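You operate a simulated robot arm through the tools that you are given. There is no shell and no other tool. Be economical: measure what you need, move in short steps, check, and stop when the job is done.

You run a simulated robot arm. Do the job below in one go: nothing can be reset, and whatever is moved stays where it is left.

Task
Press the white test button three times. Put the yellow solenoid in the grey handled tray. Take the ribbed silver sleeve on the top of the side bench and put it away on the left half of the back bench. Put the silver bowl in the sink bowl. Put one of the steel couplings from the small grey tray in the dark green tray. Put the narrow bag on the top of the pump bench away on the lower shelf of the goods rack. Take the blue metal block and put it on the cardboard sheet. Stack the taped white carton marked "leads" from the top of the vice bench on top of the taped white carton marked "plugs". Any order will do. Set down upright: yellow solenoid.
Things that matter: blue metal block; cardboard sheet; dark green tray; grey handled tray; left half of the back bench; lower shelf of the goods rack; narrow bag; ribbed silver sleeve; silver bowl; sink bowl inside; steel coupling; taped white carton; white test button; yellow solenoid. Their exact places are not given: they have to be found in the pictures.

It is judged by the outcome, as a careful person would: the job done as asked, and still so three seconds after it is handed in. It fails if anything else is knocked over, pushed out of place, dropped, spilled or broken.

Robot
A 7-joint arm with a vacuum gripper on a trunk, on a base that drives. Base frame: it is fixed to the floor where the robot stands at the start and does not move with it; the origin is under the middle of the robot, x ahead of it, y to its left, z up. Units: m, degrees, N and s.
Its first joint turns from -69.0 to 172.0 degrees. Places, roughly: blue metal block (7x5x4 cm) [3, -5.6, 0.9]; cardboard sheet (22x16x1 cm) [-0.2, -5.4, 0.9]; dark green tray (15x20x4 cm) [3, -5.6, 0.2]; grey handled tray (20x41x9 cm) [2.4, -3.5, 0.2]; left half of the back bench [-0.8, 3.2, 0.9]; lower shelf of the goods rack [0.3, -7.8, 0.7]; narrow bag [2.5, -3.75, 0.75]; ribbed silver sleeve (5x5x8 cm) [0.7, 1, 0.9]; silver bowl (7x7x5 cm) [2.7, -3.9, 0.9]; sink bowl inside [3.2, -6, 0.7]; steel coupling (5x5x5 cm) [2.5, -4, 0.2]; taped white carton [-2, 0.25, 1]; white test button [0.4, 0, 1]; yellow solenoid [0.75, 0.5, 1]. Payload 1.06 kg.
Tool frame: the origin (TCP) lies in the middle of the cups' lips, and z points out of the cups. The gripper has 1 cup of 0.024 m across, covering 0.024 by 0.024 m (tool x, y); the bellows give 0.008 m. With the vacuum on, a cup seals on a smooth face that it is pressed against (1 to 4 N); it does not hold porous or soft things. The pull reaches 23 N.
Orientation is that of the tool frame in the base frame, as [roll, pitch, yaw] about the fixed x, y, z axes, in that order (R = Rz(yaw) Ry(pitch) Rx(roll)). With the cups facing straight down, the tool's x points along the base's -x, its y along +y and its z along -z.

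Tools
- The arm moves only by the tool play_rows. Its argument "moves" is a list of rows, each a list of 6 numbers: the shift along the tool's x, y, z in units of 40 mm (1.0 is 40 mm), then the turn, a rotation vector about the tool's x, y, z in units of 8 degrees (1.0 is 8 degrees). In form: [[x, y, z, ax, ay, az], ...]. A call has 1 to 8 rows; each row shifts and turns the commanded pose from where the row before left it, along the tool's axes as they then stand. "vac" is the vacuum: 1 switches it on, 0 off, set as the call begins (left out, the last holds). A call with a number of a shift or a turn outside -1 to 1 is refused whole. Each row takes 0.2 s and may step no farther than 0.05 m and 8.6 degrees from the row before; otherwise, or with a gripper value out of range, the whole call is refused. A pose out of reach is approached as far as the arm can. The call stops where the force on the tool passes 40 N (or 10 N more than at its start, if that is more) or the arm is blocked; 0.2 s more then pass. The pull builds up within a second once a cup has sealed. Time passes only in rows, and 0.2 s behind the last, so rows that do not move give it time. The reply holds the time, the measured pose of the TCP, the force on the tool along the base axes and the pull of the vacuum, in the units named above and with some noise, with the torque about the TCP (base axes, N m) and any sound that the robot's microphone picked up, and new pictures: "pictures" is both (left out), scene, wrist or none.
- Cameras (640 x 400 px; columns grow to the right, rows downward): "scene" is now at [0.1482, 0.0355, 1.3114]; the picture's right is [0.40, -0.92, 0.00], its down [-0.21, -0.09, -0.97] and it looks along [0.89, 0.39, -0.23] (base axes); focal length 214 px, centre (320, 200). "wrist" rides on the gripper at [0.078, 0.019, -0.096] in the tool frame; the picture's right is [-0.24, 0.97, 0.00], its down [-0.71, -0.17, -0.68] and it looks along [-0.67, -0.16, 0.73] (tool axes); focal length 243 px, centre (320, 200).
- lift_body(by): slides the trunk up (or, below 0, down) by that many m; the arm and the scene camera ride with it, the base frame stays. It gives what a move gives, with no picture.
- steer(legs): drives the robot by 1 to 6 legs, each [ahead, left, turn to the left] in m, m and degrees, along the robot's own axes; the way and the turn of a leg run together, so that a leg with both is an arc; at most 1.5 m and 180 degrees a leg. The arm and the cameras ride along, it lands a little off, and it stops where it bumps. It gives what a move gives, and a new picture of the scene camera.
- turn_head(pan, tilt): turns the head with the scene camera to pan (to the left, within 80 degrees either way) and tilt (down, from -29 to 69), counted from straight ahead of the robot. It gives what a move gives, and a new picture of the scene camera.
- locate(camera, pixels): for up to 12 pixels [column, row] of the newest picture of that camera ("zoom" is the newest enlarged one), the place [x, y, z] in the base frame of the surface seen there, good to about 0.002 m, but the place of the scene camera against the robot may be out by one fixed shift of up to 0.012 m in any direction. The clock stands still meanwhile.
- close_up(camera, box): a new picture of the part [left, top, right, bottom] of that camera's present view, enlarged. The clock stands still meanwhile.
- finish_job(): hands the job in; it is judged then, once.

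Go step by step. Measure first, check grasps and placings, and put right what went wrong. The budget is 145 turns and 260 pictures, counting those below and the enlarged ones. Unless the task says otherwise, let go and move clear before handing in, and close with one line.

The tools are called after "Request:" by a JSON object that holds its "op" and its "data". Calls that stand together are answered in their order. play_rows: Moves the arm, as the interface text tells. Its arguments: {"type":"object","properties":{"moves":{"type":"array","items":{"type":"array","items":{"type":"number"}}},"vac":{"type":"number"},"pictures":{"type":"string","enum":["both","scene","wrist","none"]}},"required":["moves"]} The other tools are called the same way: lift_body (by) slides the trunk up or down; steer (legs) drives the base; turn_head (pan, tilt) turns the head that bears the scene camera; locate (camera, pixels) gives the place of the surface under pixels of a picture; close_up (camera, box) takes an enlarged picture of a part of a camera's view; finish_job () hands the job in.

At the start:

```text
clock: 0.0
tool_pos: [0.2267, 0.1568, 1.2646]
orientation: [180.0, -0.1, -180.0]
force: [0.5, 0.1, -0.1]
ft_torque: [0.0, -0.01, 0.02]
pull: 0.1
trunk travel left (down, up): [-0.425, 0.067]
robot x, y, heading: [-0.0034, 0.0026, -0.1]
head pan, tilt: [23.5, 13.6]
```

scene: 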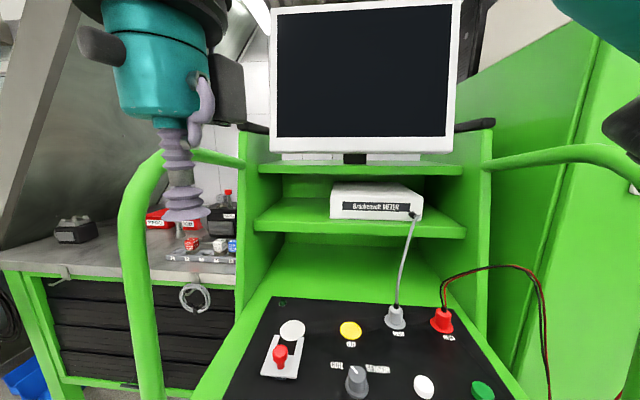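
wrist: 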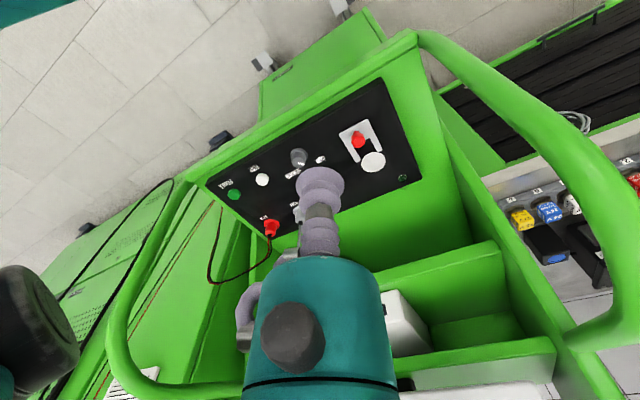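

The scene picture shows a green console with buttons (white at about (292,330) and (424,386)); I'll zoom to read labels and find the test button.

Request:
{"op": "close_up", "data": {"camera": "scene", "box": [220, 290, 540, 400]}}

Request:
{"op": "close_up", "data": {"camera": "wrist", "box": [190, 70, 430, 240]}}

Request:
{"op": "close_up", "data": {"camera": "scene", "box": [20, 170, 270, 310]}}

Request:
{"op": "turn_head", "data": {"pan": 0, "tilt": 50}}

```text
2.00 times, centred on (380, 345) of scene
```

zoom: 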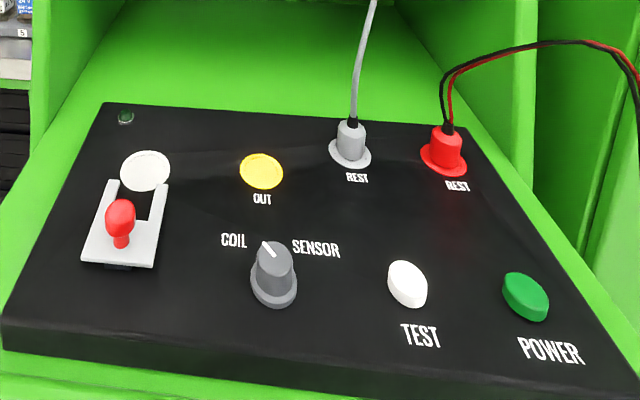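

```text
2.35 times, centred on (310, 155) of wrist
```

zoom: 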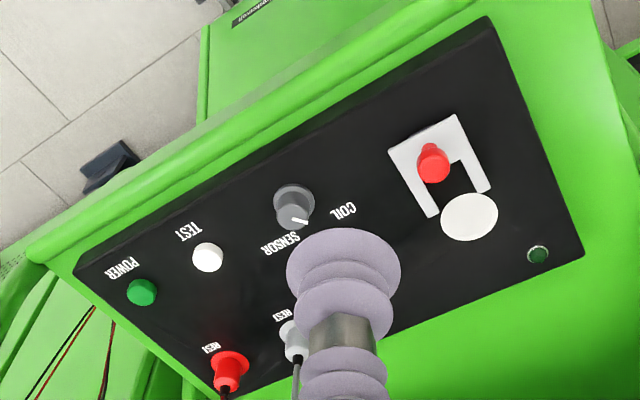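

```text
2.56 times, centred on (145, 240) of scene
```

zoom: 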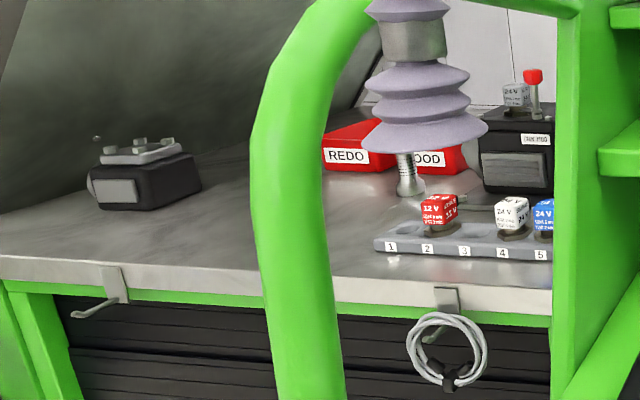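

```text
clock: 1.0
tool_pos: [0.2275, 0.1571, 1.2626]
orientation: [-180.0, 0.0, -179.9]
force: [0.4, 0.4, 0.0]
ft_torque: [0.0, 0.02, 0.02]
pull: 0.1
trunk travel left (down, up): [-0.425, 0.067]
robot x, y, heading: [0.0008, -0.0002, 0.0]
head pan, tilt: [0.0, 50.0]
```

scene: 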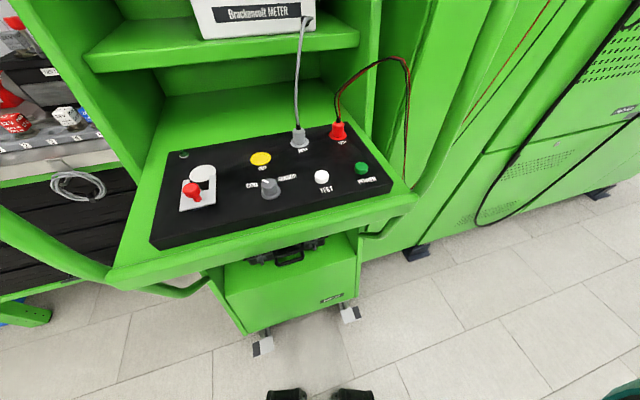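

The TEST button is at (321,176). I'll locate it and the panel around it.

Request:
{"op": "locate", "data": {"camera": "scene", "pixels": [[321, 176], [335, 205], [300, 205], [361, 168], [268, 188], [70, 117], [15, 123], [0, 205], [340, 200]]}}

Request:
{"op": "locate", "data": {"camera": "wrist", "pixels": [[262, 179], [290, 140], [320, 185], [234, 194]]}}

```text
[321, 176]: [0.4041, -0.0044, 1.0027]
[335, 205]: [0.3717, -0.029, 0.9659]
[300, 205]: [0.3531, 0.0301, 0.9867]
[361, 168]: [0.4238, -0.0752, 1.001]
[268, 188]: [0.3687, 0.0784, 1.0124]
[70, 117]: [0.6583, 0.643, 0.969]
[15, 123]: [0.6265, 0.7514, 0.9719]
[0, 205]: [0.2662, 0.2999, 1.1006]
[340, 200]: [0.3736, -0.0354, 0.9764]
```

```text
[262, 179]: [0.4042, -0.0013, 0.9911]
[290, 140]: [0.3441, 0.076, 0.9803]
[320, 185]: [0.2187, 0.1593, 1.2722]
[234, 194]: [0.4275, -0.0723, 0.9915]
```

Wrist says the button top is at about [0.404,-0.001,0.991], and the scene camera reads about 0.011 m too high in z. I'll move above the button to test the reach.

Request:
{"op": "play_rows", "data": {"moves": [[-0.88, -0.8, 0, 0, 0, 0], [-0.88, -0.8, 0, 0, 0, 0], [-0.88, -0.8, 0, 0, 0, 0], [-0.88, -0.8, 0, 0, 0, 0], [-0.88, -0.77, 0, 0, 0, 0], [0, 0, 0, 0, 0, 0]]}}

```text
clock: 2.4
tool_pos: [0.4041, -0.0026, 1.2638]
orientation: [180.0, 0.0, -180.0]
force: [0.3, -0.4, 0.2]
ft_torque: [0.01, 0.0, -0.02]
pull: 0.0
trunk travel left (down, up): [-0.425, 0.067]
robot x, y, heading: [-0.0028, 0.0017, -0.1]
head pan, tilt: [0.0, 50.0]
```

scene: 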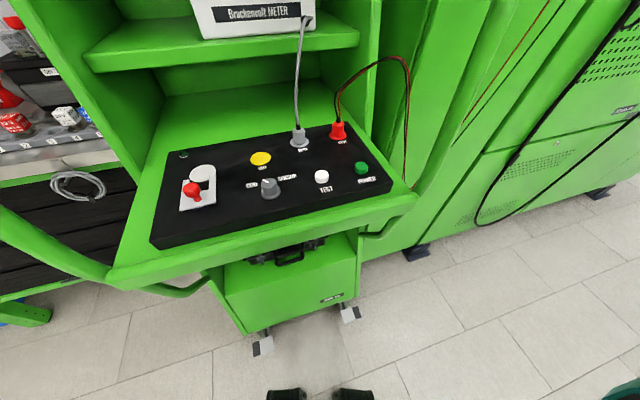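
wrist: 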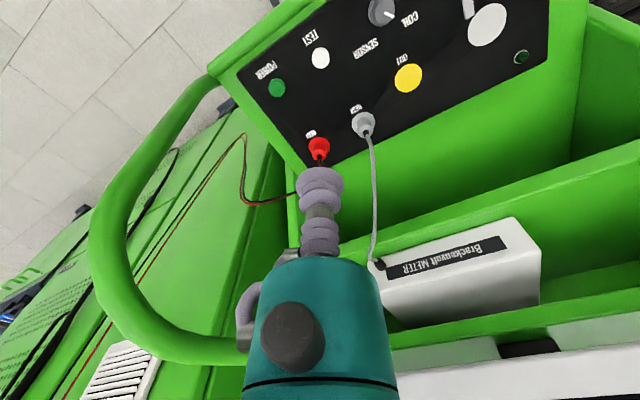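

The tool is above the button; going down to about 1.03.

Request:
{"op": "play_rows", "data": {"moves": [[0, 0, 1, 0, 0, 0], [0, 0, 1, 0, 0, 0], [0, 0, 1, 0, 0, 0], [0, 0, 1, 0, 0, 0], [0, 0, 1, 0, 0, 0], [0, 0, 0.7, 0, 0, 0], [0, 0, 0, 0, 0, 0]]}}

```text
clock: 4.0
tool_pos: [0.4025, -0.0017, 1.0356]
orientation: [-180.0, 0.0, 179.9]
force: [0.2, -0.3, -0.4]
ft_torque: [-0.01, -0.01, 0.0]
pull: 0.0
trunk travel left (down, up): [-0.425, 0.067]
robot x, y, heading: [-0.0008, 0.0011, -0.0]
head pan, tilt: [0.0, 50.0]
```

scene: 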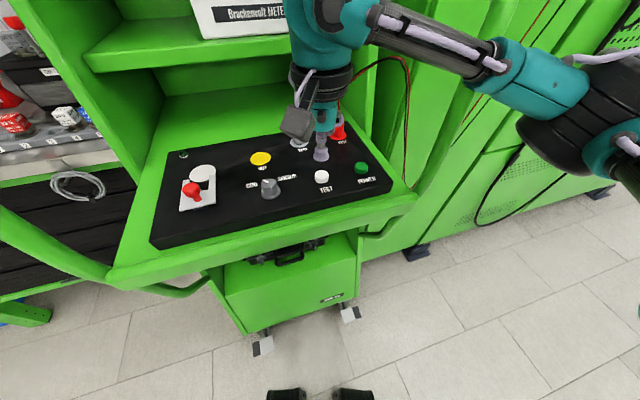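
wrist: 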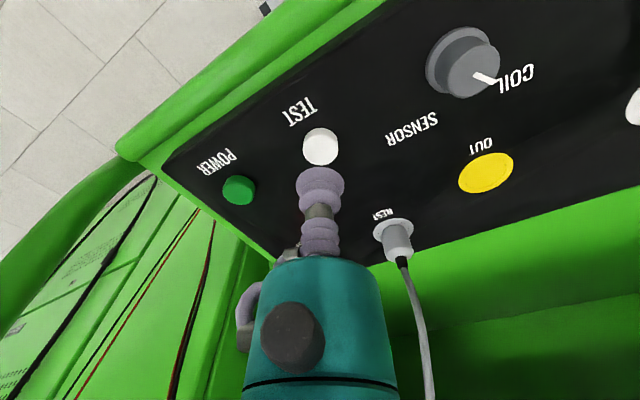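

The button is at (320,146) in the wrist view; measuring from near.

Request:
{"op": "locate", "data": {"camera": "wrist", "pixels": [[320, 142], [305, 145], [335, 145], [320, 132], [320, 120], [350, 150]]}}

```text
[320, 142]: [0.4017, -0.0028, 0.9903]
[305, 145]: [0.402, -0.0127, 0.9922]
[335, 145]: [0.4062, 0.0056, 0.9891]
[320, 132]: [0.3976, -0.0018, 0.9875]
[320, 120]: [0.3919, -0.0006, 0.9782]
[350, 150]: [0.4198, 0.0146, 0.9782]
```

Button top is at z≈0.990 under the cup. Pressing once, with a small overtravel, to see force and sound.

Request:
{"op": "play_rows", "data": {"moves": [[0, 0, 0.9, 0, 0, 0], [0, 0, 0.3, 0, 0, 0], [0, 0, 0.2, 0, 0, 0], [0, 0, 0, 0, 0, 0]], "pictures": "wrist"}}

```text
clock: 5.0
tool_pos: [0.4026, -0.0003, 0.9804]
orientation: [-180.0, -0.1, -180.0]
force: [-0.6, -0.1, 4.0]
ft_torque: [0.01, -0.04, -0.03]
pull: 0.1
trunk travel left (down, up): [-0.425, 0.067]
robot x, y, heading: [-0.0003, -0.0047, -0.1]
head pan, tilt: [0.0, 50.0]
heard: click
```

wrist: 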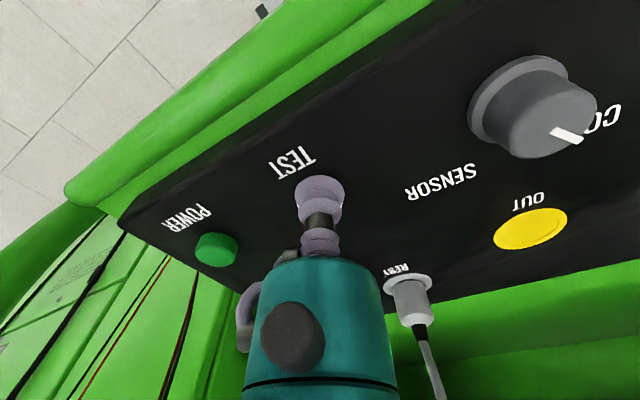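

A click was heard, so one press counts. I'll retract and press again.

Request:
{"op": "play_rows", "data": {"moves": [[0, 0, -0.8, 0, 0, 0], [0, 0, 0, 0, 0, 0], [0, 0, 0.6, 0, 0, 0], [0, 0, 0.2, 0, 0, 0], [0, 0, 0, 0, 0, 0]], "pictures": "none"}}

Request:
{"op": "play_rows", "data": {"moves": [[0, 0, -0.8, 0, 0, 0], [0, 0, 0, 0, 0, 0], [0, 0, 0.6, 0, 0, 0], [0, 0, 0.2, 0, 0, 0], [0, 0, 0, 0, 0, 0]], "pictures": "none"}}

Request:
{"op": "play_rows", "data": {"moves": [[0, 0, -1, 0, 0, 0], [0, 0, -1, 0, 0, 0], [0, 0, -1, 0, 0, 0], [0, 0, -1, 0, 0, 0], [0, 0, -1, 0, 0, 0], [0, 0, -1, 0, 0, 0], [0, 0, -1, 0, 0, 0], [0, 0, 0, 0, 0, 0]], "pictures": "scene"}}

```text
clock: 6.2
tool_pos: [0.403, -0.0019, 0.9793]
orientation: [180.0, 0.0, 179.9]
force: [-0.7, 1.7, 4.0]
ft_torque: [-0.02, -0.02, 0.01]
pull: 0.1
trunk travel left (down, up): [-0.425, 0.067]
robot x, y, heading: [0.0048, -0.0018, 0.1]
head pan, tilt: [0.0, 50.0]
heard: click
```

```text
clock: 7.4
tool_pos: [0.4023, -0.0032, 0.9789]
orientation: [-179.9, 0.1, -179.9]
force: [-1.9, 0.1, 4.3]
ft_torque: [-0.02, -0.04, 0.02]
pull: 0.0
trunk travel left (down, up): [-0.425, 0.067]
robot x, y, heading: [-0.0019, -0.0004, 0.1]
head pan, tilt: [0.0, 50.0]
heard: click
```

```text
clock: 9.2
tool_pos: [0.4031, -0.0019, 1.2597]
orientation: [-179.9, -0.1, -180.0]
force: [-0.1, 0.2, -0.2]
ft_torque: [0.02, 0.0, 0.03]
pull: 0.1
trunk travel left (down, up): [-0.425, 0.067]
robot x, y, heading: [0.0008, -0.0027, -0.2]
head pan, tilt: [0.0, 50.0]
```

scene: 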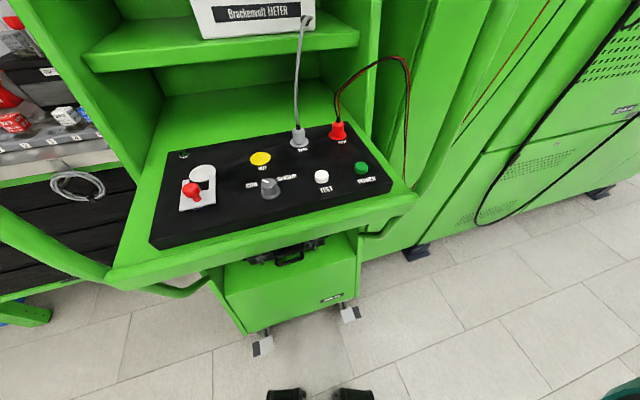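

Three clicks heard. Now I'll bring the tool back and look around left at the side bench.

Request:
{"op": "play_rows", "data": {"moves": [[0.88, 0.8, 0, 0, 0, 0], [0.88, 0.8, 0, 0, 0, 0], [0.88, 0.8, 0, 0, 0, 0], [0.88, 0.8, 0, 0, 0, 0], [0.88, 0.77, 0, 0, 0, 0]], "pictures": "none"}}

Request:
{"op": "turn_head", "data": {"pan": 55, "tilt": 35}}

Request:
{"op": "turn_head", "data": {"pan": -70, "tilt": 30}}

```text
clock: 10.4
tool_pos: [0.2253, 0.1577, 1.2593]
orientation: [179.9, -0.1, 179.9]
force: [0.3, 0.2, 0.6]
ft_torque: [0.02, 0.03, 0.04]
pull: 0.2
trunk travel left (down, up): [-0.425, 0.067]
robot x, y, heading: [-0.001, -0.0017, 0.2]
head pan, tilt: [0.0, 50.0]
```

```text
clock: 11.7
tool_pos: [0.2256, 0.1572, 1.2601]
orientation: [180.0, 0.1, 179.9]
force: [-0.2, -0.2, -0.1]
ft_torque: [-0.01, 0.0, 0.04]
pull: 0.0
trunk travel left (down, up): [-0.425, 0.067]
robot x, y, heading: [-0.0057, 0.0008, 0.1]
head pan, tilt: [55.0, 35.0]
```

scene: 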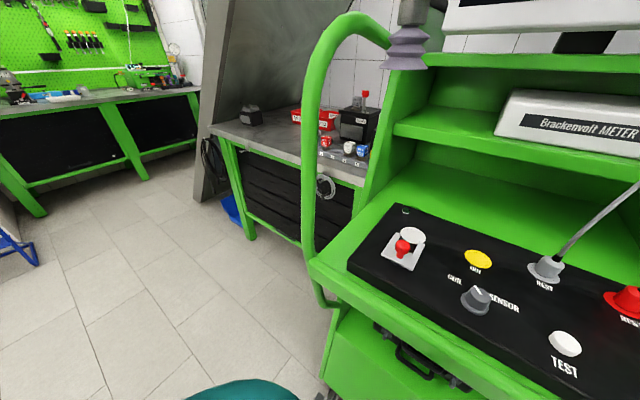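

```text
clock: 13.7
tool_pos: [0.2257, 0.1569, 1.2603]
orientation: [-180.0, 0.1, -180.0]
force: [-0.1, 0.0, -0.1]
ft_torque: [-0.01, -0.01, 0.0]
pull: 0.1
trunk travel left (down, up): [-0.425, 0.067]
robot x, y, heading: [0.0013, -0.0022, 0.0]
head pan, tilt: [-70.0, 30.0]
```

scene: 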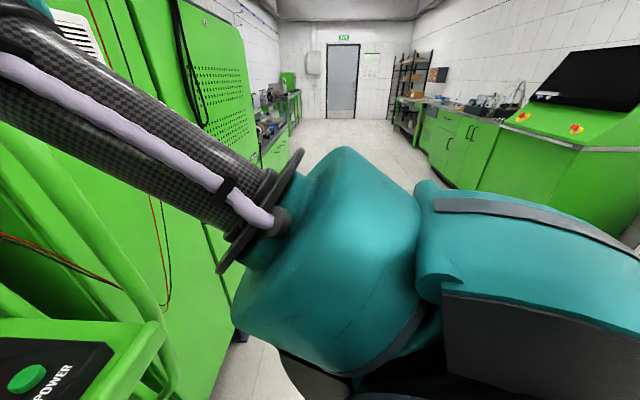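

Bench with the solenoid rack is at the left ((320–370,150) in the first picture). I'll back off a little, strafe left, and look at it.

Request:
{"op": "steer", "data": {"legs": [[-0.2, 0, 0], [0, 0.75, 0]]}}

Request:
{"op": "turn_head", "data": {"pan": 0, "tilt": 30}}

```text
clock: 21.9
tool_pos: [0.0286, 0.9037, 1.2598]
orientation: [179.9, 0.0, 179.8]
force: [0.4, 0.2, -0.4]
ft_torque: [-0.03, -0.02, -0.03]
pull: 0.2
trunk travel left (down, up): [-0.425, 0.067]
robot x, y, heading: [-0.1991, 0.7468, -0.3]
head pan, tilt: [-70.0, 30.0]
```

scene: 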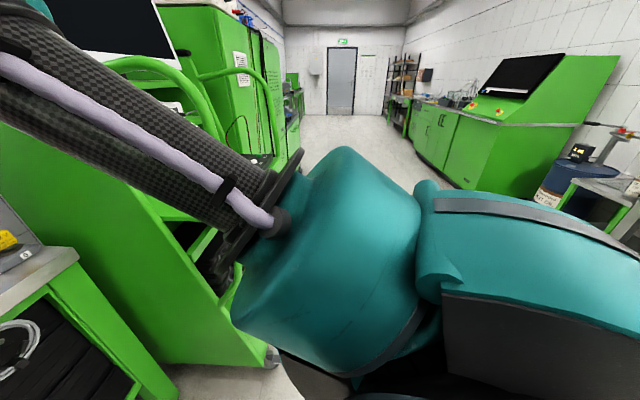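

```text
clock: 23.3
tool_pos: [0.0287, 0.9043, 1.2596]
orientation: [180.0, 0.0, 179.8]
force: [-0.3, -0.7, 0.0]
ft_torque: [-0.01, -0.01, 0.03]
pull: 0.0
trunk travel left (down, up): [-0.425, 0.067]
robot x, y, heading: [-0.2002, 0.7476, -0.3]
head pan, tilt: [0.0, 30.0]
```

scene: 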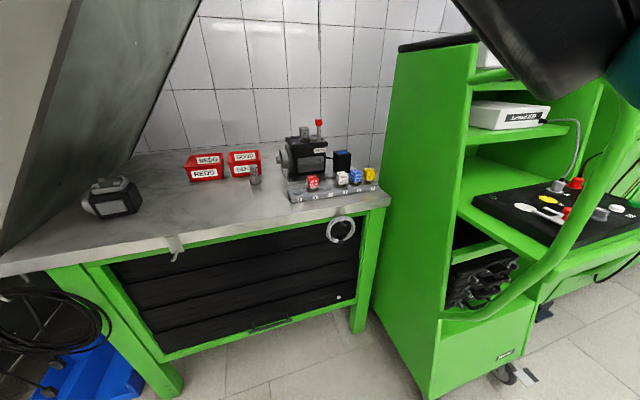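

Request:
{"op": "close_up", "data": {"camera": "scene", "box": [170, 110, 410, 260]}}

Request:
{"op": "locate", "data": {"camera": "scene", "pixels": [[255, 180], [254, 167], [369, 168], [370, 180], [357, 168], [230, 228], [380, 200], [290, 213], [110, 205], [244, 163]]}}

```text
2.67 times, centred on (290, 185) of scene
```

zoom: 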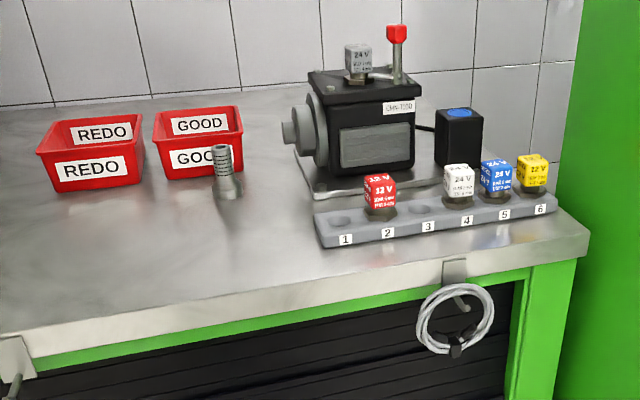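

```text
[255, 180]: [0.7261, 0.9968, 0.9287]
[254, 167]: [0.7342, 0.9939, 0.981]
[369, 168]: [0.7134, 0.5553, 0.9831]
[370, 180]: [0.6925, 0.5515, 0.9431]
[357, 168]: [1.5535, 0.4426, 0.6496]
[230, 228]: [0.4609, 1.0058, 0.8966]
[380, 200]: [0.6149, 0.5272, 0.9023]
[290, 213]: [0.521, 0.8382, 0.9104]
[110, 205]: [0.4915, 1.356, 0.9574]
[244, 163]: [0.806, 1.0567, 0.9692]
```

The sleeve stands at (254,175) → about [0.73,0.995], top ≈0.97; the yellow solenoid sits in slot 6 at (369,172). Driving closer to the sleeve.

Request:
{"op": "steer", "data": {"legs": [[0.32, 0.2, 0]]}}

Request:
{"op": "turn_head", "data": {"pan": 0, "tilt": 45}}

```text
clock: 25.7
tool_pos: [0.3499, 1.1033, 1.2592]
orientation: [180.0, -0.1, 179.7]
force: [-0.1, 0.6, 0.5]
ft_torque: [0.03, 0.0, 0.0]
pull: 0.2
trunk travel left (down, up): [-0.425, 0.067]
robot x, y, heading: [0.1219, 0.9462, -0.4]
head pan, tilt: [0.0, 30.0]
```

scene: 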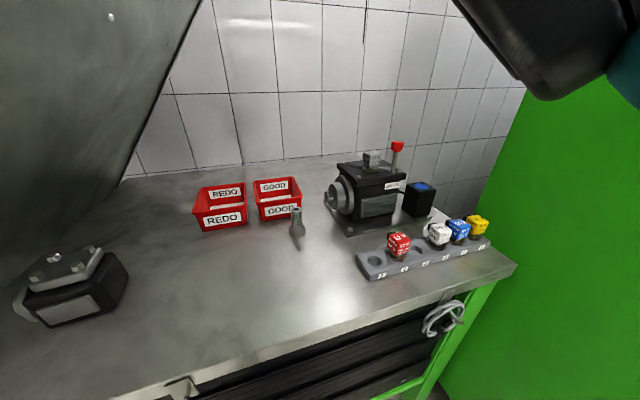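

```text
clock: 26.5
tool_pos: [0.348, 1.1019, 1.2597]
orientation: [-180.0, 0.0, 179.8]
force: [0.8, 0.6, -0.2]
ft_torque: [0.01, 0.01, -0.03]
pull: 0.0
trunk travel left (down, up): [-0.425, 0.067]
robot x, y, heading: [0.121, 0.9435, -0.2]
head pan, tilt: [0.0, 45.0]
```

scene: 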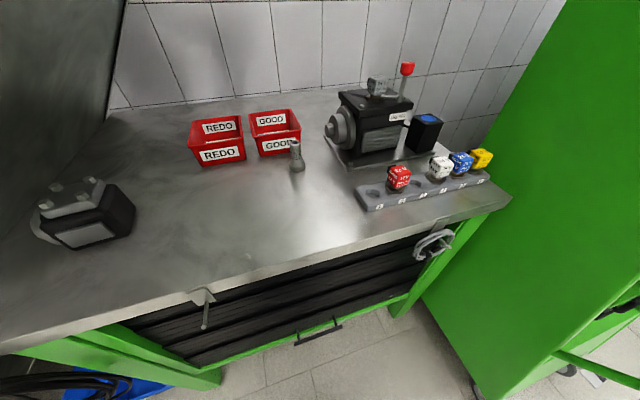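

Request:
{"op": "close_up", "data": {"camera": "scene", "box": [240, 120, 400, 220]}}

Request:
{"op": "locate", "data": {"camera": "scene", "pixels": [[295, 142], [295, 148], [297, 158], [298, 170], [281, 145], [282, 155]]}}

Request:
{"op": "close_up", "data": {"camera": "wrist", "box": [0, 0, 640, 400]}}

```text
4.00 times, centred on (320, 170) of scene
```

zoom: 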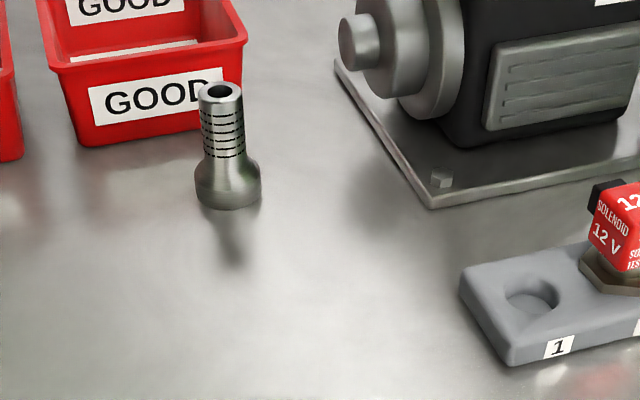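

```text
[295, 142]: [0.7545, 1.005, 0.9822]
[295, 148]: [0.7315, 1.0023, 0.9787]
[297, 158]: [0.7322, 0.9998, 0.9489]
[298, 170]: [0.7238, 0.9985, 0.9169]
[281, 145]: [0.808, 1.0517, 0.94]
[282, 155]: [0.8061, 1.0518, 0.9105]
```

```text
1.00 times, centred on (320, 200) of wrist (not enlarged: the box is as wide or as high as the picture)
```

zoom: 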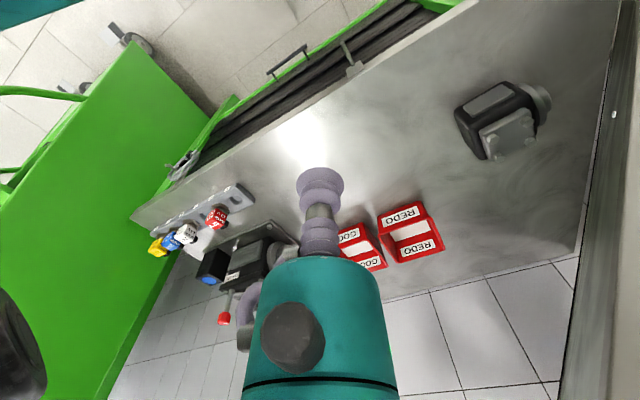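

The sleeve has a hole in its top; I need a view from above to decide. Moving the tool over it at height.

Request:
{"op": "play_rows", "data": {"moves": [[-1, -0.26, 0, 0, 0, 0], [-1, -0.26, 0, 0, 0, 0], [-1, -0.26, 0, 0, 0, 0], [-1, -0.26, 0, 0, 0, 0], [-1, -0.26, 0, 0, 0, 0], [-1, -0.26, 0, 0, 0, 0], [-1, -0.26, 0, 0, 0, 0], [0, 0, 0, 0, 0, 0]], "pictures": "wrist"}}

Request:
{"op": "play_rows", "data": {"moves": [[-1, -0.26, 0, 0, 0, 0], [-1, -0.26, 0, 0, 0, 0], [-0.6, -0.26, 0, 0, 0, 0], [0, 0, 0.5, 0, 0, 0], [0, 0, 1, 0, 0, 0], [0, 0, 1, 0, 0, 0], [0, 0, 0, 0, 0, 0]]}}

```text
clock: 28.3
tool_pos: [0.6075, 1.021, 1.2471]
orientation: [-179.8, 0.1, 179.9]
force: [-0.3, 0.2, 1.3]
ft_torque: [0.01, -0.02, -0.02]
pull: 0.0
out of reach, approached as far as the arm can: row 7
trunk travel left (down, up): [-0.425, 0.067]
robot x, y, heading: [0.1208, 0.9437, -0.2]
head pan, tilt: [0.0, 45.0]
```

wrist: 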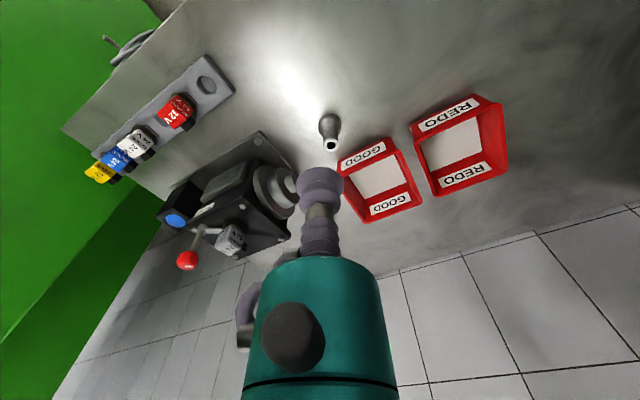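

```text
clock: 29.9
tool_pos: [0.6334, 0.9917, 1.1338]
orientation: [180.0, -0.1, 179.6]
force: [-0.1, 0.0, 0.4]
ft_torque: [0.0, -0.02, 0.02]
pull: 0.0
out of reach, approached as far as the arm can: row 1, 2, 3
trunk travel left (down, up): [-0.425, 0.067]
robot x, y, heading: [0.1206, 0.9473, -0.4]
head pan, tilt: [0.0, 45.0]
```

scene: 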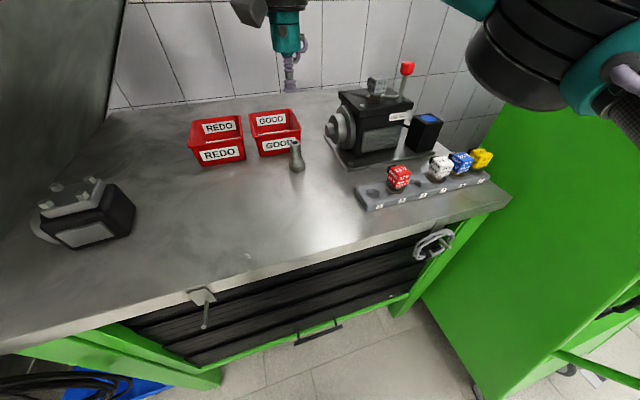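
wrist: 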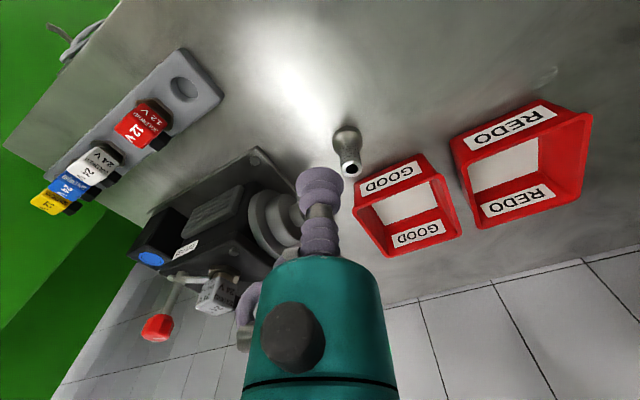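

Request:
{"op": "close_up", "data": {"camera": "wrist", "box": [310, 110, 390, 190]}}

Request:
{"op": "locate", "data": {"camera": "zoom", "pixels": [[320, 215], [300, 300], [410, 280], [350, 325], [350, 240], [340, 280]]}}

```text
5.00 times, centred on (350, 150) of wrist
```

zoom: 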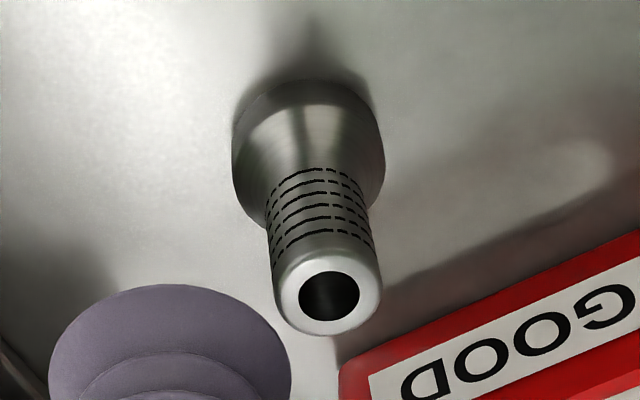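

```text
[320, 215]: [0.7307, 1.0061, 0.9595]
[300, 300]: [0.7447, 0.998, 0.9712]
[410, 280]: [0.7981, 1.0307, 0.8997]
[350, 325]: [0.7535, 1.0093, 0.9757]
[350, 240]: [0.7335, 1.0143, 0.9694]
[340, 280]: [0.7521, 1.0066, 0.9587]
```

The top has a rim around a hole; the 24 mm cup might just seal on the ring if centred. I'll drive a bit closer and measure precisely.

Request:
{"op": "steer", "data": {"legs": [[0.09, 0, 0]]}}

Request:
{"op": "close_up", "data": {"camera": "wrist", "box": [240, 80, 400, 180]}}

```text
clock: 31.0
tool_pos: [0.7243, 0.9913, 1.1334]
orientation: [180.0, -0.1, 179.5]
force: [0.3, 0.3, 0.0]
ft_torque: [0.04, 0.02, 0.01]
pull: 0.1
trunk travel left (down, up): [-0.425, 0.067]
robot x, y, heading: [0.2113, 0.9457, -0.4]
head pan, tilt: [0.0, 45.0]
```

scene: 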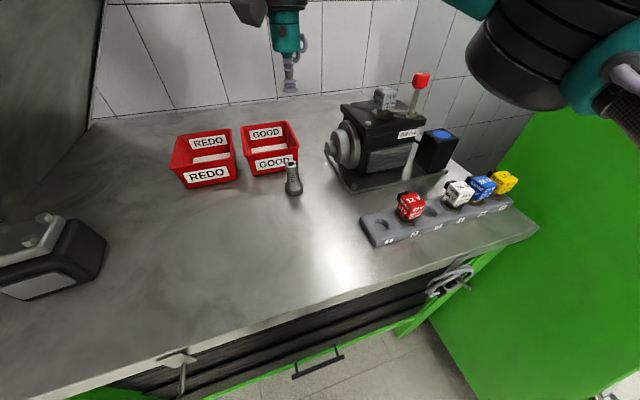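

```text
4.00 times, centred on (320, 130) of wrist
```

zoom: 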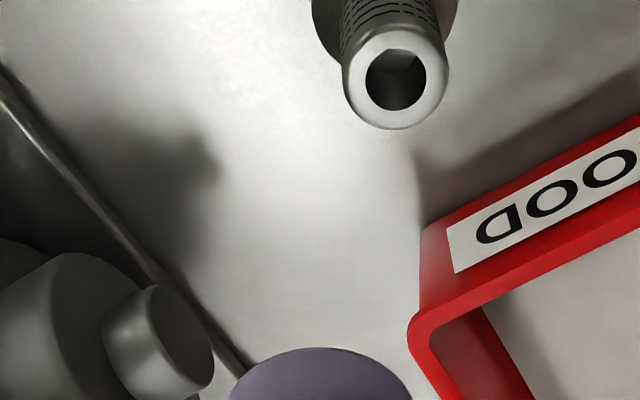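

Request:
{"op": "locate", "data": {"camera": "zoom", "pixels": [[356, 80], [438, 80], [396, 119], [400, 42], [396, 84], [360, 95], [430, 58], [430, 108]]}}

```text
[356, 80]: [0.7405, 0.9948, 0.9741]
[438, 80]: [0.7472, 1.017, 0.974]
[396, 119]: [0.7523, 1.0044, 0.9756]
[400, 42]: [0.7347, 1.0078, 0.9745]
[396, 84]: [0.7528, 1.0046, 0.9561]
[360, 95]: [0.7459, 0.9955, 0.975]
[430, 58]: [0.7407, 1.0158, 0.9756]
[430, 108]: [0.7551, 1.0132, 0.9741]
```

Ring centre is [0.744,1.006], top 0.9745, mid-ring about 23 mm — it matches the cup. Moving over it and down to 1.0.

Request:
{"op": "play_rows", "data": {"moves": [[-0.49, 0.37, 0, 0, 0, 0], [0, 0, 1, 0, 0, 0], [0, 0, 1, 0, 0, 0], [0, 0, 1, 0, 0, 0], [0, 0, 0.3, 0, 0, 0], [0, 0, 0, 0, 0, 0]], "pictures": "wrist"}}

Request:
{"op": "close_up", "data": {"camera": "wrist", "box": [270, 140, 370, 200]}}

Request:
{"op": "play_rows", "data": {"moves": [[0, 0, 0, 0, 0, 0]], "pictures": "none"}}

```text
clock: 32.4
tool_pos: [0.7417, 1.0059, 1.0013]
orientation: [179.9, 0.0, 179.6]
force: [-0.1, 0.6, 0.1]
ft_torque: [-0.03, -0.01, 0.01]
pull: 0.0
trunk travel left (down, up): [-0.425, 0.067]
robot x, y, heading: [0.2099, 0.947, -0.2]
head pan, tilt: [0.0, 45.0]
```

wrist: 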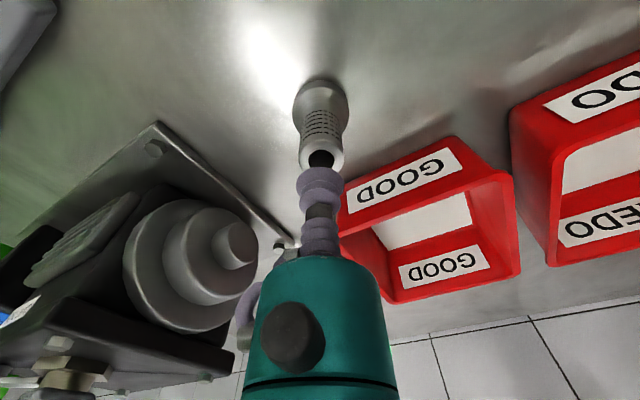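

```text
6.40 times, centred on (320, 170) of wrist
```

zoom: 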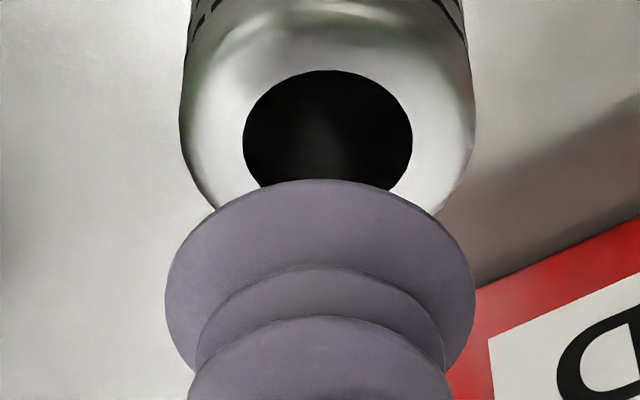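

```text
clock: 32.8
tool_pos: [0.7435, 1.0062, 1.0014]
orientation: [179.9, 0.0, 179.6]
force: [-0.9, 1.1, -0.4]
ft_torque: [0.0, -0.01, 0.01]
pull: 0.0
trunk travel left (down, up): [-0.425, 0.067]
robot x, y, heading: [0.21, 0.9467, -0.4]
head pan, tilt: [0.0, 45.0]
```

Centred well. Vacuum on and press gently.

Request:
{"op": "play_rows", "data": {"moves": [[0, 0, 0.55, 0, 0, 0], [0, 0, 0.2, 0, 0, 0], [0, 0, 0, 0, 0, 0], [0, 0, 0, 0, 0, 0], [0, 0, 0, 0, 0, 0], [0, 0, 0, 0, 0, 0]], "vac": 1, "pictures": "none"}}

```text
clock: 34.2
tool_pos: [0.7421, 1.0054, 0.9727]
orientation: [179.9, 0.0, 179.6]
force: [1.8, 0.7, 15.9]
ft_torque: [-0.02, -0.04, 0.02]
pull: 22.5
trunk travel left (down, up): [-0.425, 0.067]
robot x, y, heading: [0.2104, 0.9474, -0.3]
head pan, tilt: [0.0, 45.0]
```

Sealed with pull 22.5 N. Lifting.

Request:
{"op": "play_rows", "data": {"moves": [[0, 0, -0.5, 0, 0, 0], [0, 0, -1, 0, 0, 0], [0, 0, -1, 0, 0, 0], [0, 0, -1, 0, 0, 0], [0, 0, -1, 0, 0, 0], [0, 0, -1, 0, 0, 0], [0, 0, -1, 0, 0, 0], [0, 0, 0, 0, 0, 0]], "pictures": "scene"}}

```text
clock: 36.0
tool_pos: [0.7346, 1.0043, 1.2037]
orientation: [180.0, 0.0, 179.7]
force: [-0.7, 0.1, -2.7]
ft_torque: [-0.01, 0.01, 0.01]
pull: 23.0
out of reach, approached as far as the arm can: row 7
trunk travel left (down, up): [-0.425, 0.067]
robot x, y, heading: [0.2113, 0.9456, -0.4]
head pan, tilt: [0.0, 45.0]
```

scene: 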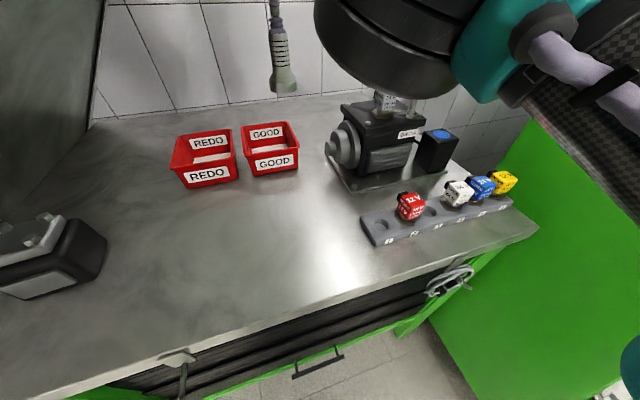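

Sleeve is held. Retract the arm, then back off and turn toward the back bench.

Request:
{"op": "play_rows", "data": {"moves": [[1, 0.3, 0, 0, 0, 0], [1, 0.3, 0, 0, 0, 0], [1, 0.3, 0, 0, 0, 0], [1, 0.3, 0, 0, 0, 0], [1, 0.3, 0, 0, 0, 0], [1, 0.3, 0, 0, 0, 0], [1, 0.3, 0, 0, 0, 0], [0, 0, 0, 0, 0, 0]], "pictures": "none"}}

Request:
{"op": "steer", "data": {"legs": [[-0.75, 0, 0], [0, 0, 90]]}}

Request:
{"op": "turn_head", "data": {"pan": 0, "tilt": 15}}

```text
clock: 37.8
tool_pos: [0.4549, 1.0899, 1.2048]
orientation: [-180.0, -0.1, 179.6]
force: [0.0, 0.1, -1.7]
ft_torque: [-0.02, 0.04, 0.01]
pull: 22.7
trunk travel left (down, up): [-0.425, 0.067]
robot x, y, heading: [0.2106, 0.9442, 0.0]
head pan, tilt: [0.0, 45.0]
```

```text
clock: 45.6
tool_pos: [-0.6748, 1.1854, 1.2041]
orientation: [179.9, -0.1, -89.2]
force: [0.5, 1.0, -1.8]
ft_torque: [0.02, 0.01, -0.02]
pull: 23.4
trunk travel left (down, up): [-0.425, 0.067]
robot x, y, heading: [-0.5243, 0.9458, 90.8]
head pan, tilt: [0.0, 45.0]
```

scene: 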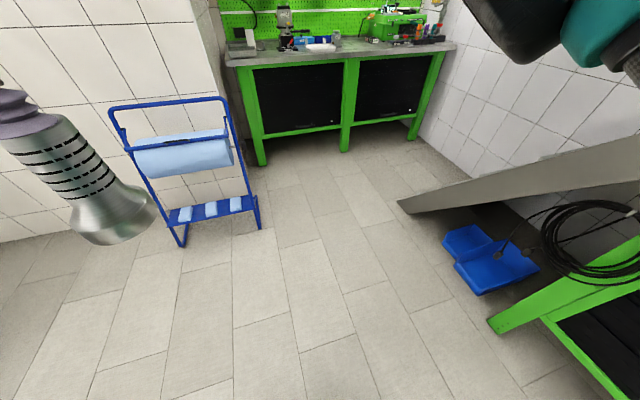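

```text
clock: 46.5
tool_pos: [-0.6746, 1.1852, 1.2032]
orientation: [180.0, 0.0, -89.3]
force: [-0.7, 0.4, -0.7]
ft_torque: [-0.01, 0.01, 0.0]
pull: 23.2
trunk travel left (down, up): [-0.425, 0.067]
robot x, y, heading: [-0.5243, 0.9442, 90.8]
head pan, tilt: [0.0, 15.0]
```

scene: 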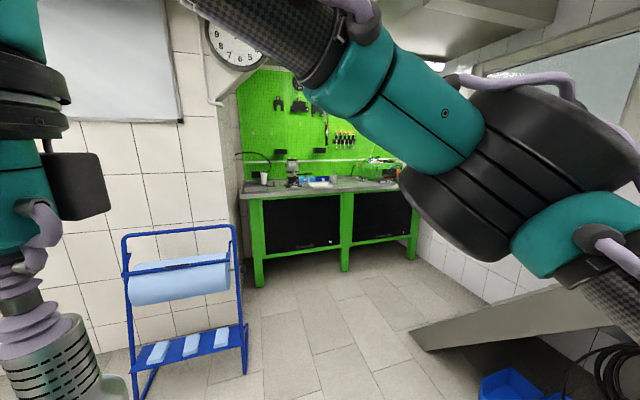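

Back bench ahead. I'll locate key spots before driving.

Request:
{"op": "locate", "data": {"camera": "scene", "pixels": [[250, 192], [345, 188], [410, 185], [240, 345], [237, 235], [260, 285], [410, 330], [265, 178], [330, 186]]}}

Request:
{"op": "steer", "data": {"legs": [[1.3, 0, 0]]}}

Request:
{"op": "turn_head", "data": {"pan": 10, "tilt": 35}}

```text
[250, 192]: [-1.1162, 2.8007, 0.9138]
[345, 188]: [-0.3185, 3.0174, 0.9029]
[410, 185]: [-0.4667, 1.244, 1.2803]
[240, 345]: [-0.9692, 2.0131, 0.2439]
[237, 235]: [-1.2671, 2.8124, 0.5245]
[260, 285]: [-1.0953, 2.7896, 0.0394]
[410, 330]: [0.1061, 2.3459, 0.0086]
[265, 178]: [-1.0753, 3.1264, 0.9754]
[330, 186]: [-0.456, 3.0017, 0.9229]
```

```text
clock: 53.0
tool_pos: [-0.6838, 2.4757, 1.2041]
orientation: [-180.0, -0.1, -89.7]
force: [1.2, 0.1, -1.3]
ft_torque: [0.01, -0.02, 0.01]
pull: 22.9
trunk travel left (down, up): [-0.425, 0.067]
robot x, y, heading: [-0.5339, 2.233, 90.5]
head pan, tilt: [0.0, 15.0]
```

scene: 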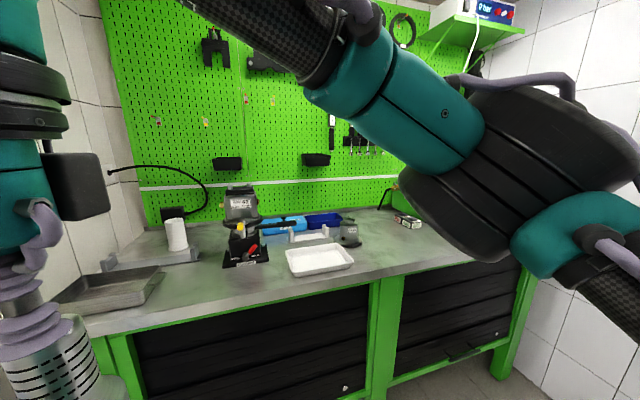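

```text
clock: 53.9
tool_pos: [-0.6831, 2.476, 1.2047]
orientation: [179.9, 0.1, -89.7]
force: [-0.7, -0.3, -2.2]
ft_torque: [0.0, 0.03, -0.02]
pull: 22.9
trunk travel left (down, up): [-0.425, 0.067]
robot x, y, heading: [-0.5381, 2.2317, 90.2]
head pan, tilt: [10.0, 35.0]
```

scene: 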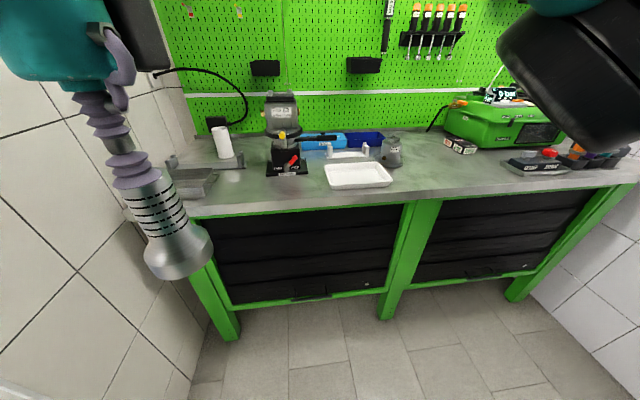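

Request:
{"op": "locate", "data": {"camera": "scene", "pixels": [[245, 190], [245, 178], [250, 208], [270, 175], [305, 172], [328, 185], [212, 190], [308, 195], [635, 165], [407, 195], [300, 182], [222, 155]]}}

Request:
{"op": "close_up", "data": {"camera": "scene", "box": [160, 80, 420, 220]}}

```text
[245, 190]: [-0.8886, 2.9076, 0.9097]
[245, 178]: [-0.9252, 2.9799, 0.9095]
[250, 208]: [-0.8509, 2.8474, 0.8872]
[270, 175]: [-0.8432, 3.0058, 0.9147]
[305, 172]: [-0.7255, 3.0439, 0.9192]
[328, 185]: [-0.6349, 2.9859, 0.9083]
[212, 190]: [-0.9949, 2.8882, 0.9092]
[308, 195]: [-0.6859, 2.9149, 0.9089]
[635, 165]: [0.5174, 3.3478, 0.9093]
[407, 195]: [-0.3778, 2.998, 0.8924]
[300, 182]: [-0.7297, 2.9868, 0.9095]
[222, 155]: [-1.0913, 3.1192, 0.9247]
```

```text
2.46 times, centred on (290, 150) of scene
```

zoom: 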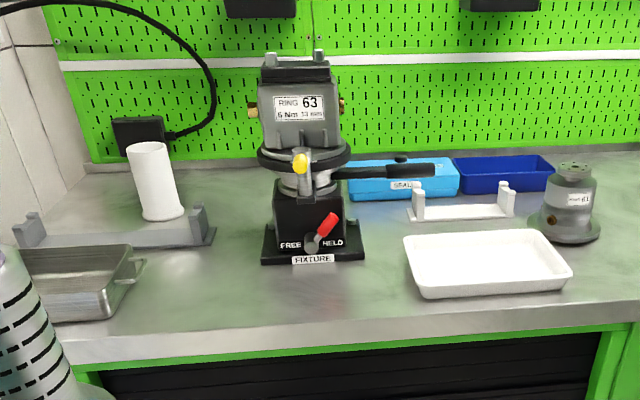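

Free spot left of the fixture at about [-0.90,2.95], surface z≈0.898. Driving closer.

Request:
{"op": "steer", "data": {"legs": [[0.3, 0, 0], [0, 0.1, 0]]}}

Request:
{"op": "turn_head", "data": {"pan": 25, "tilt": 45}}

```text
clock: 57.0
tool_pos: [-0.786, 2.7749, 1.2036]
orientation: [-180.0, -0.1, -89.8]
force: [-0.2, -0.6, -1.8]
ft_torque: [0.01, -0.02, 0.0]
pull: 22.7
trunk travel left (down, up): [-0.425, 0.067]
robot x, y, heading: [-0.6396, 2.5323, 90.2]
head pan, tilt: [10.0, 35.0]
```

scene: 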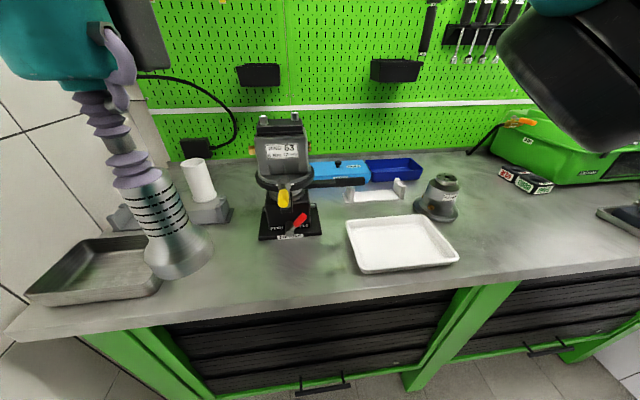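

```text
clock: 57.8
tool_pos: [-0.7851, 2.7735, 1.2041]
orientation: [-180.0, 0.0, -89.7]
force: [-0.4, -0.7, -1.7]
ft_torque: [-0.01, 0.03, 0.0]
pull: 23.0
trunk travel left (down, up): [-0.425, 0.067]
robot x, y, heading: [-0.6382, 2.5323, 90.3]
head pan, tilt: [25.0, 45.0]
```

scene: 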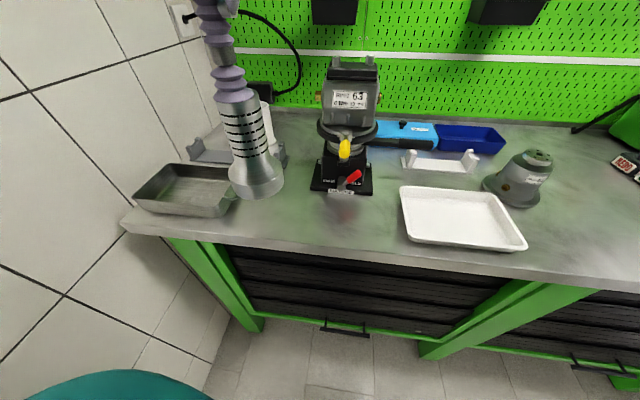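

Request:
{"op": "locate", "data": {"camera": "scene", "pixels": [[290, 205], [312, 188], [238, 205], [232, 190], [290, 185], [290, 160], [371, 192], [402, 225], [340, 215], [300, 237], [345, 240], [400, 200]]}}

```text
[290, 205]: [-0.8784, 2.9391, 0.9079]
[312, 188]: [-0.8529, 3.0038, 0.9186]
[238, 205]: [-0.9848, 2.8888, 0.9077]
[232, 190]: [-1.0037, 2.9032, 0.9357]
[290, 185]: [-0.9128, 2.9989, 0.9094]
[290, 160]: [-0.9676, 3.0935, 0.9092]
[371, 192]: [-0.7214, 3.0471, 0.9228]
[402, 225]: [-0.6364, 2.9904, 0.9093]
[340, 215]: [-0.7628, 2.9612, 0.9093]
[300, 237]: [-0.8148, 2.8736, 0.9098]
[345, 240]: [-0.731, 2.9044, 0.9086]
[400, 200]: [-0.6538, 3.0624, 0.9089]
```

Moving the sleeve over [-0.88,2.93] and lowering to just above.

Request:
{"op": "play_rows", "data": {"moves": [[-0.975, 0.59, 0, 0, 0, 0], [-0.975, 0.59, 0, 0, 0, 0], [-0.975, 0.59, 0, 0, 0, 0], [-0.975, 0.59, 0, 0, 0, 0], [0, 0, 1, 0, 0, 0], [0, 0, 1, 0, 0, 0], [0, 0, 1, 0, 0, 0], [0, 0, 1, 0, 0, 0]], "pictures": "scene"}}

```text
clock: 59.6
tool_pos: [-0.8408, 2.9194, 1.0388]
orientation: [-180.0, 0.0, -89.7]
force: [0.8, 0.3, -1.7]
ft_torque: [0.02, 0.0, -0.03]
pull: 22.0
out of reach, approached as far as the arm can: row 3, 4
trunk travel left (down, up): [-0.425, 0.067]
robot x, y, heading: [-0.6448, 2.5277, 90.4]
head pan, tilt: [25.0, 45.0]
```

scene: 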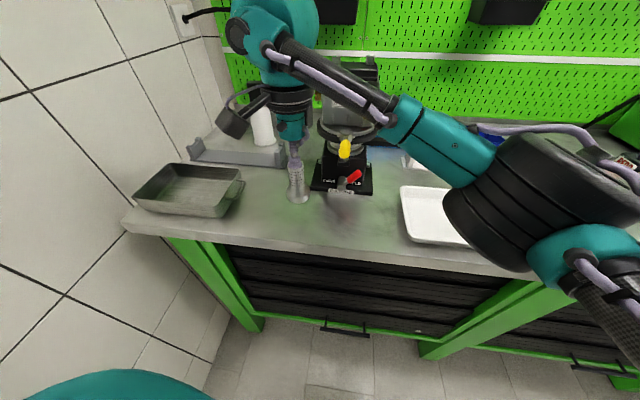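

Spot under the sleeve at [-0.845,2.92] is clear too. Lowering to just above contact.

Request:
{"op": "play_rows", "data": {"moves": [[0, 0.3, 0.9, 0, 0, 0], [0, 0, 0.45, 0, 0, 0], [0, 0, 0.15, 0, 0, 0], [0, 0, 0, 0, 0, 0]], "pictures": "scene"}}

```text
clock: 60.6
tool_pos: [-0.8525, 2.9211, 0.9784]
orientation: [-179.9, -0.1, -89.6]
force: [-1.2, -0.1, -0.7]
ft_torque: [0.01, -0.01, -0.04]
pull: 22.6
trunk travel left (down, up): [-0.425, 0.067]
robot x, y, heading: [-0.6379, 2.5308, 90.2]
head pan, tilt: [25.0, 45.0]
```

scene: 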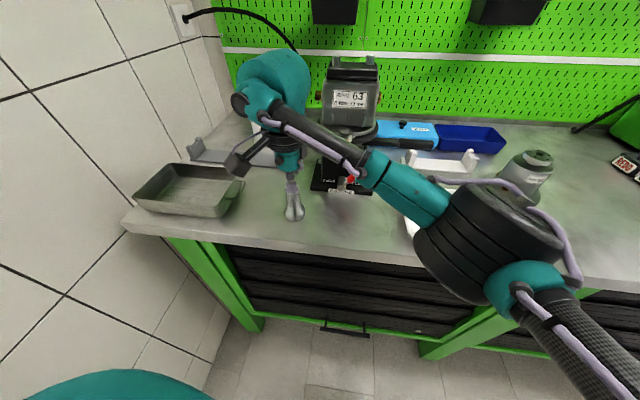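

Lower the last millimetres until the force shows contact, then release.

Request:
{"op": "play_rows", "data": {"moves": [[0, 0, 0.1, 0, 0, 0], [0, 0, 0.08, 0, 0, 0], [0, 0, 0, 0, 0, 0]], "pictures": "none"}}

```text
clock: 61.4
tool_pos: [-0.8523, 2.919, 0.9735]
orientation: [179.9, 0.2, -89.7]
force: [0.7, 0.0, 17.7]
ft_torque: [0.11, 0.03, 0.01]
pull: 22.8
trunk travel left (down, up): [-0.425, 0.067]
robot x, y, heading: [-0.6403, 2.533, 90.5]
head pan, tilt: [25.0, 45.0]
```

Request:
{"op": "play_rows", "data": {"moves": [[0, 0, -0.05, 0, 0, 0], [0, 0, 0, 0, 0, 0], [0, 0, 0, 0, 0, 0], [0, 0, -0.3, 0, 0, 0], [0, 0, -1, 0, 0, 0], [0, 0, -1, 0, 0, 0], [0, 0, -1, 0, 0, 0], [0, 0, -1, 0, 0, 0]], "vac": 0, "pictures": "scene"}}

```text
clock: 63.2
tool_pos: [-0.8537, 2.9197, 1.1469]
orientation: [-179.9, 0.1, -89.8]
force: [-0.3, -1.5, -0.1]
ft_torque: [-0.01, -0.02, 0.01]
pull: 0.2
trunk travel left (down, up): [-0.425, 0.067]
robot x, y, heading: [-0.6399, 2.5298, 90.1]
head pan, tilt: [25.0, 45.0]
```

scene: 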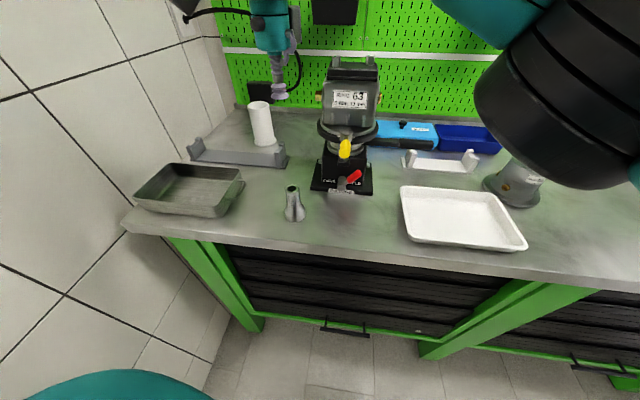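

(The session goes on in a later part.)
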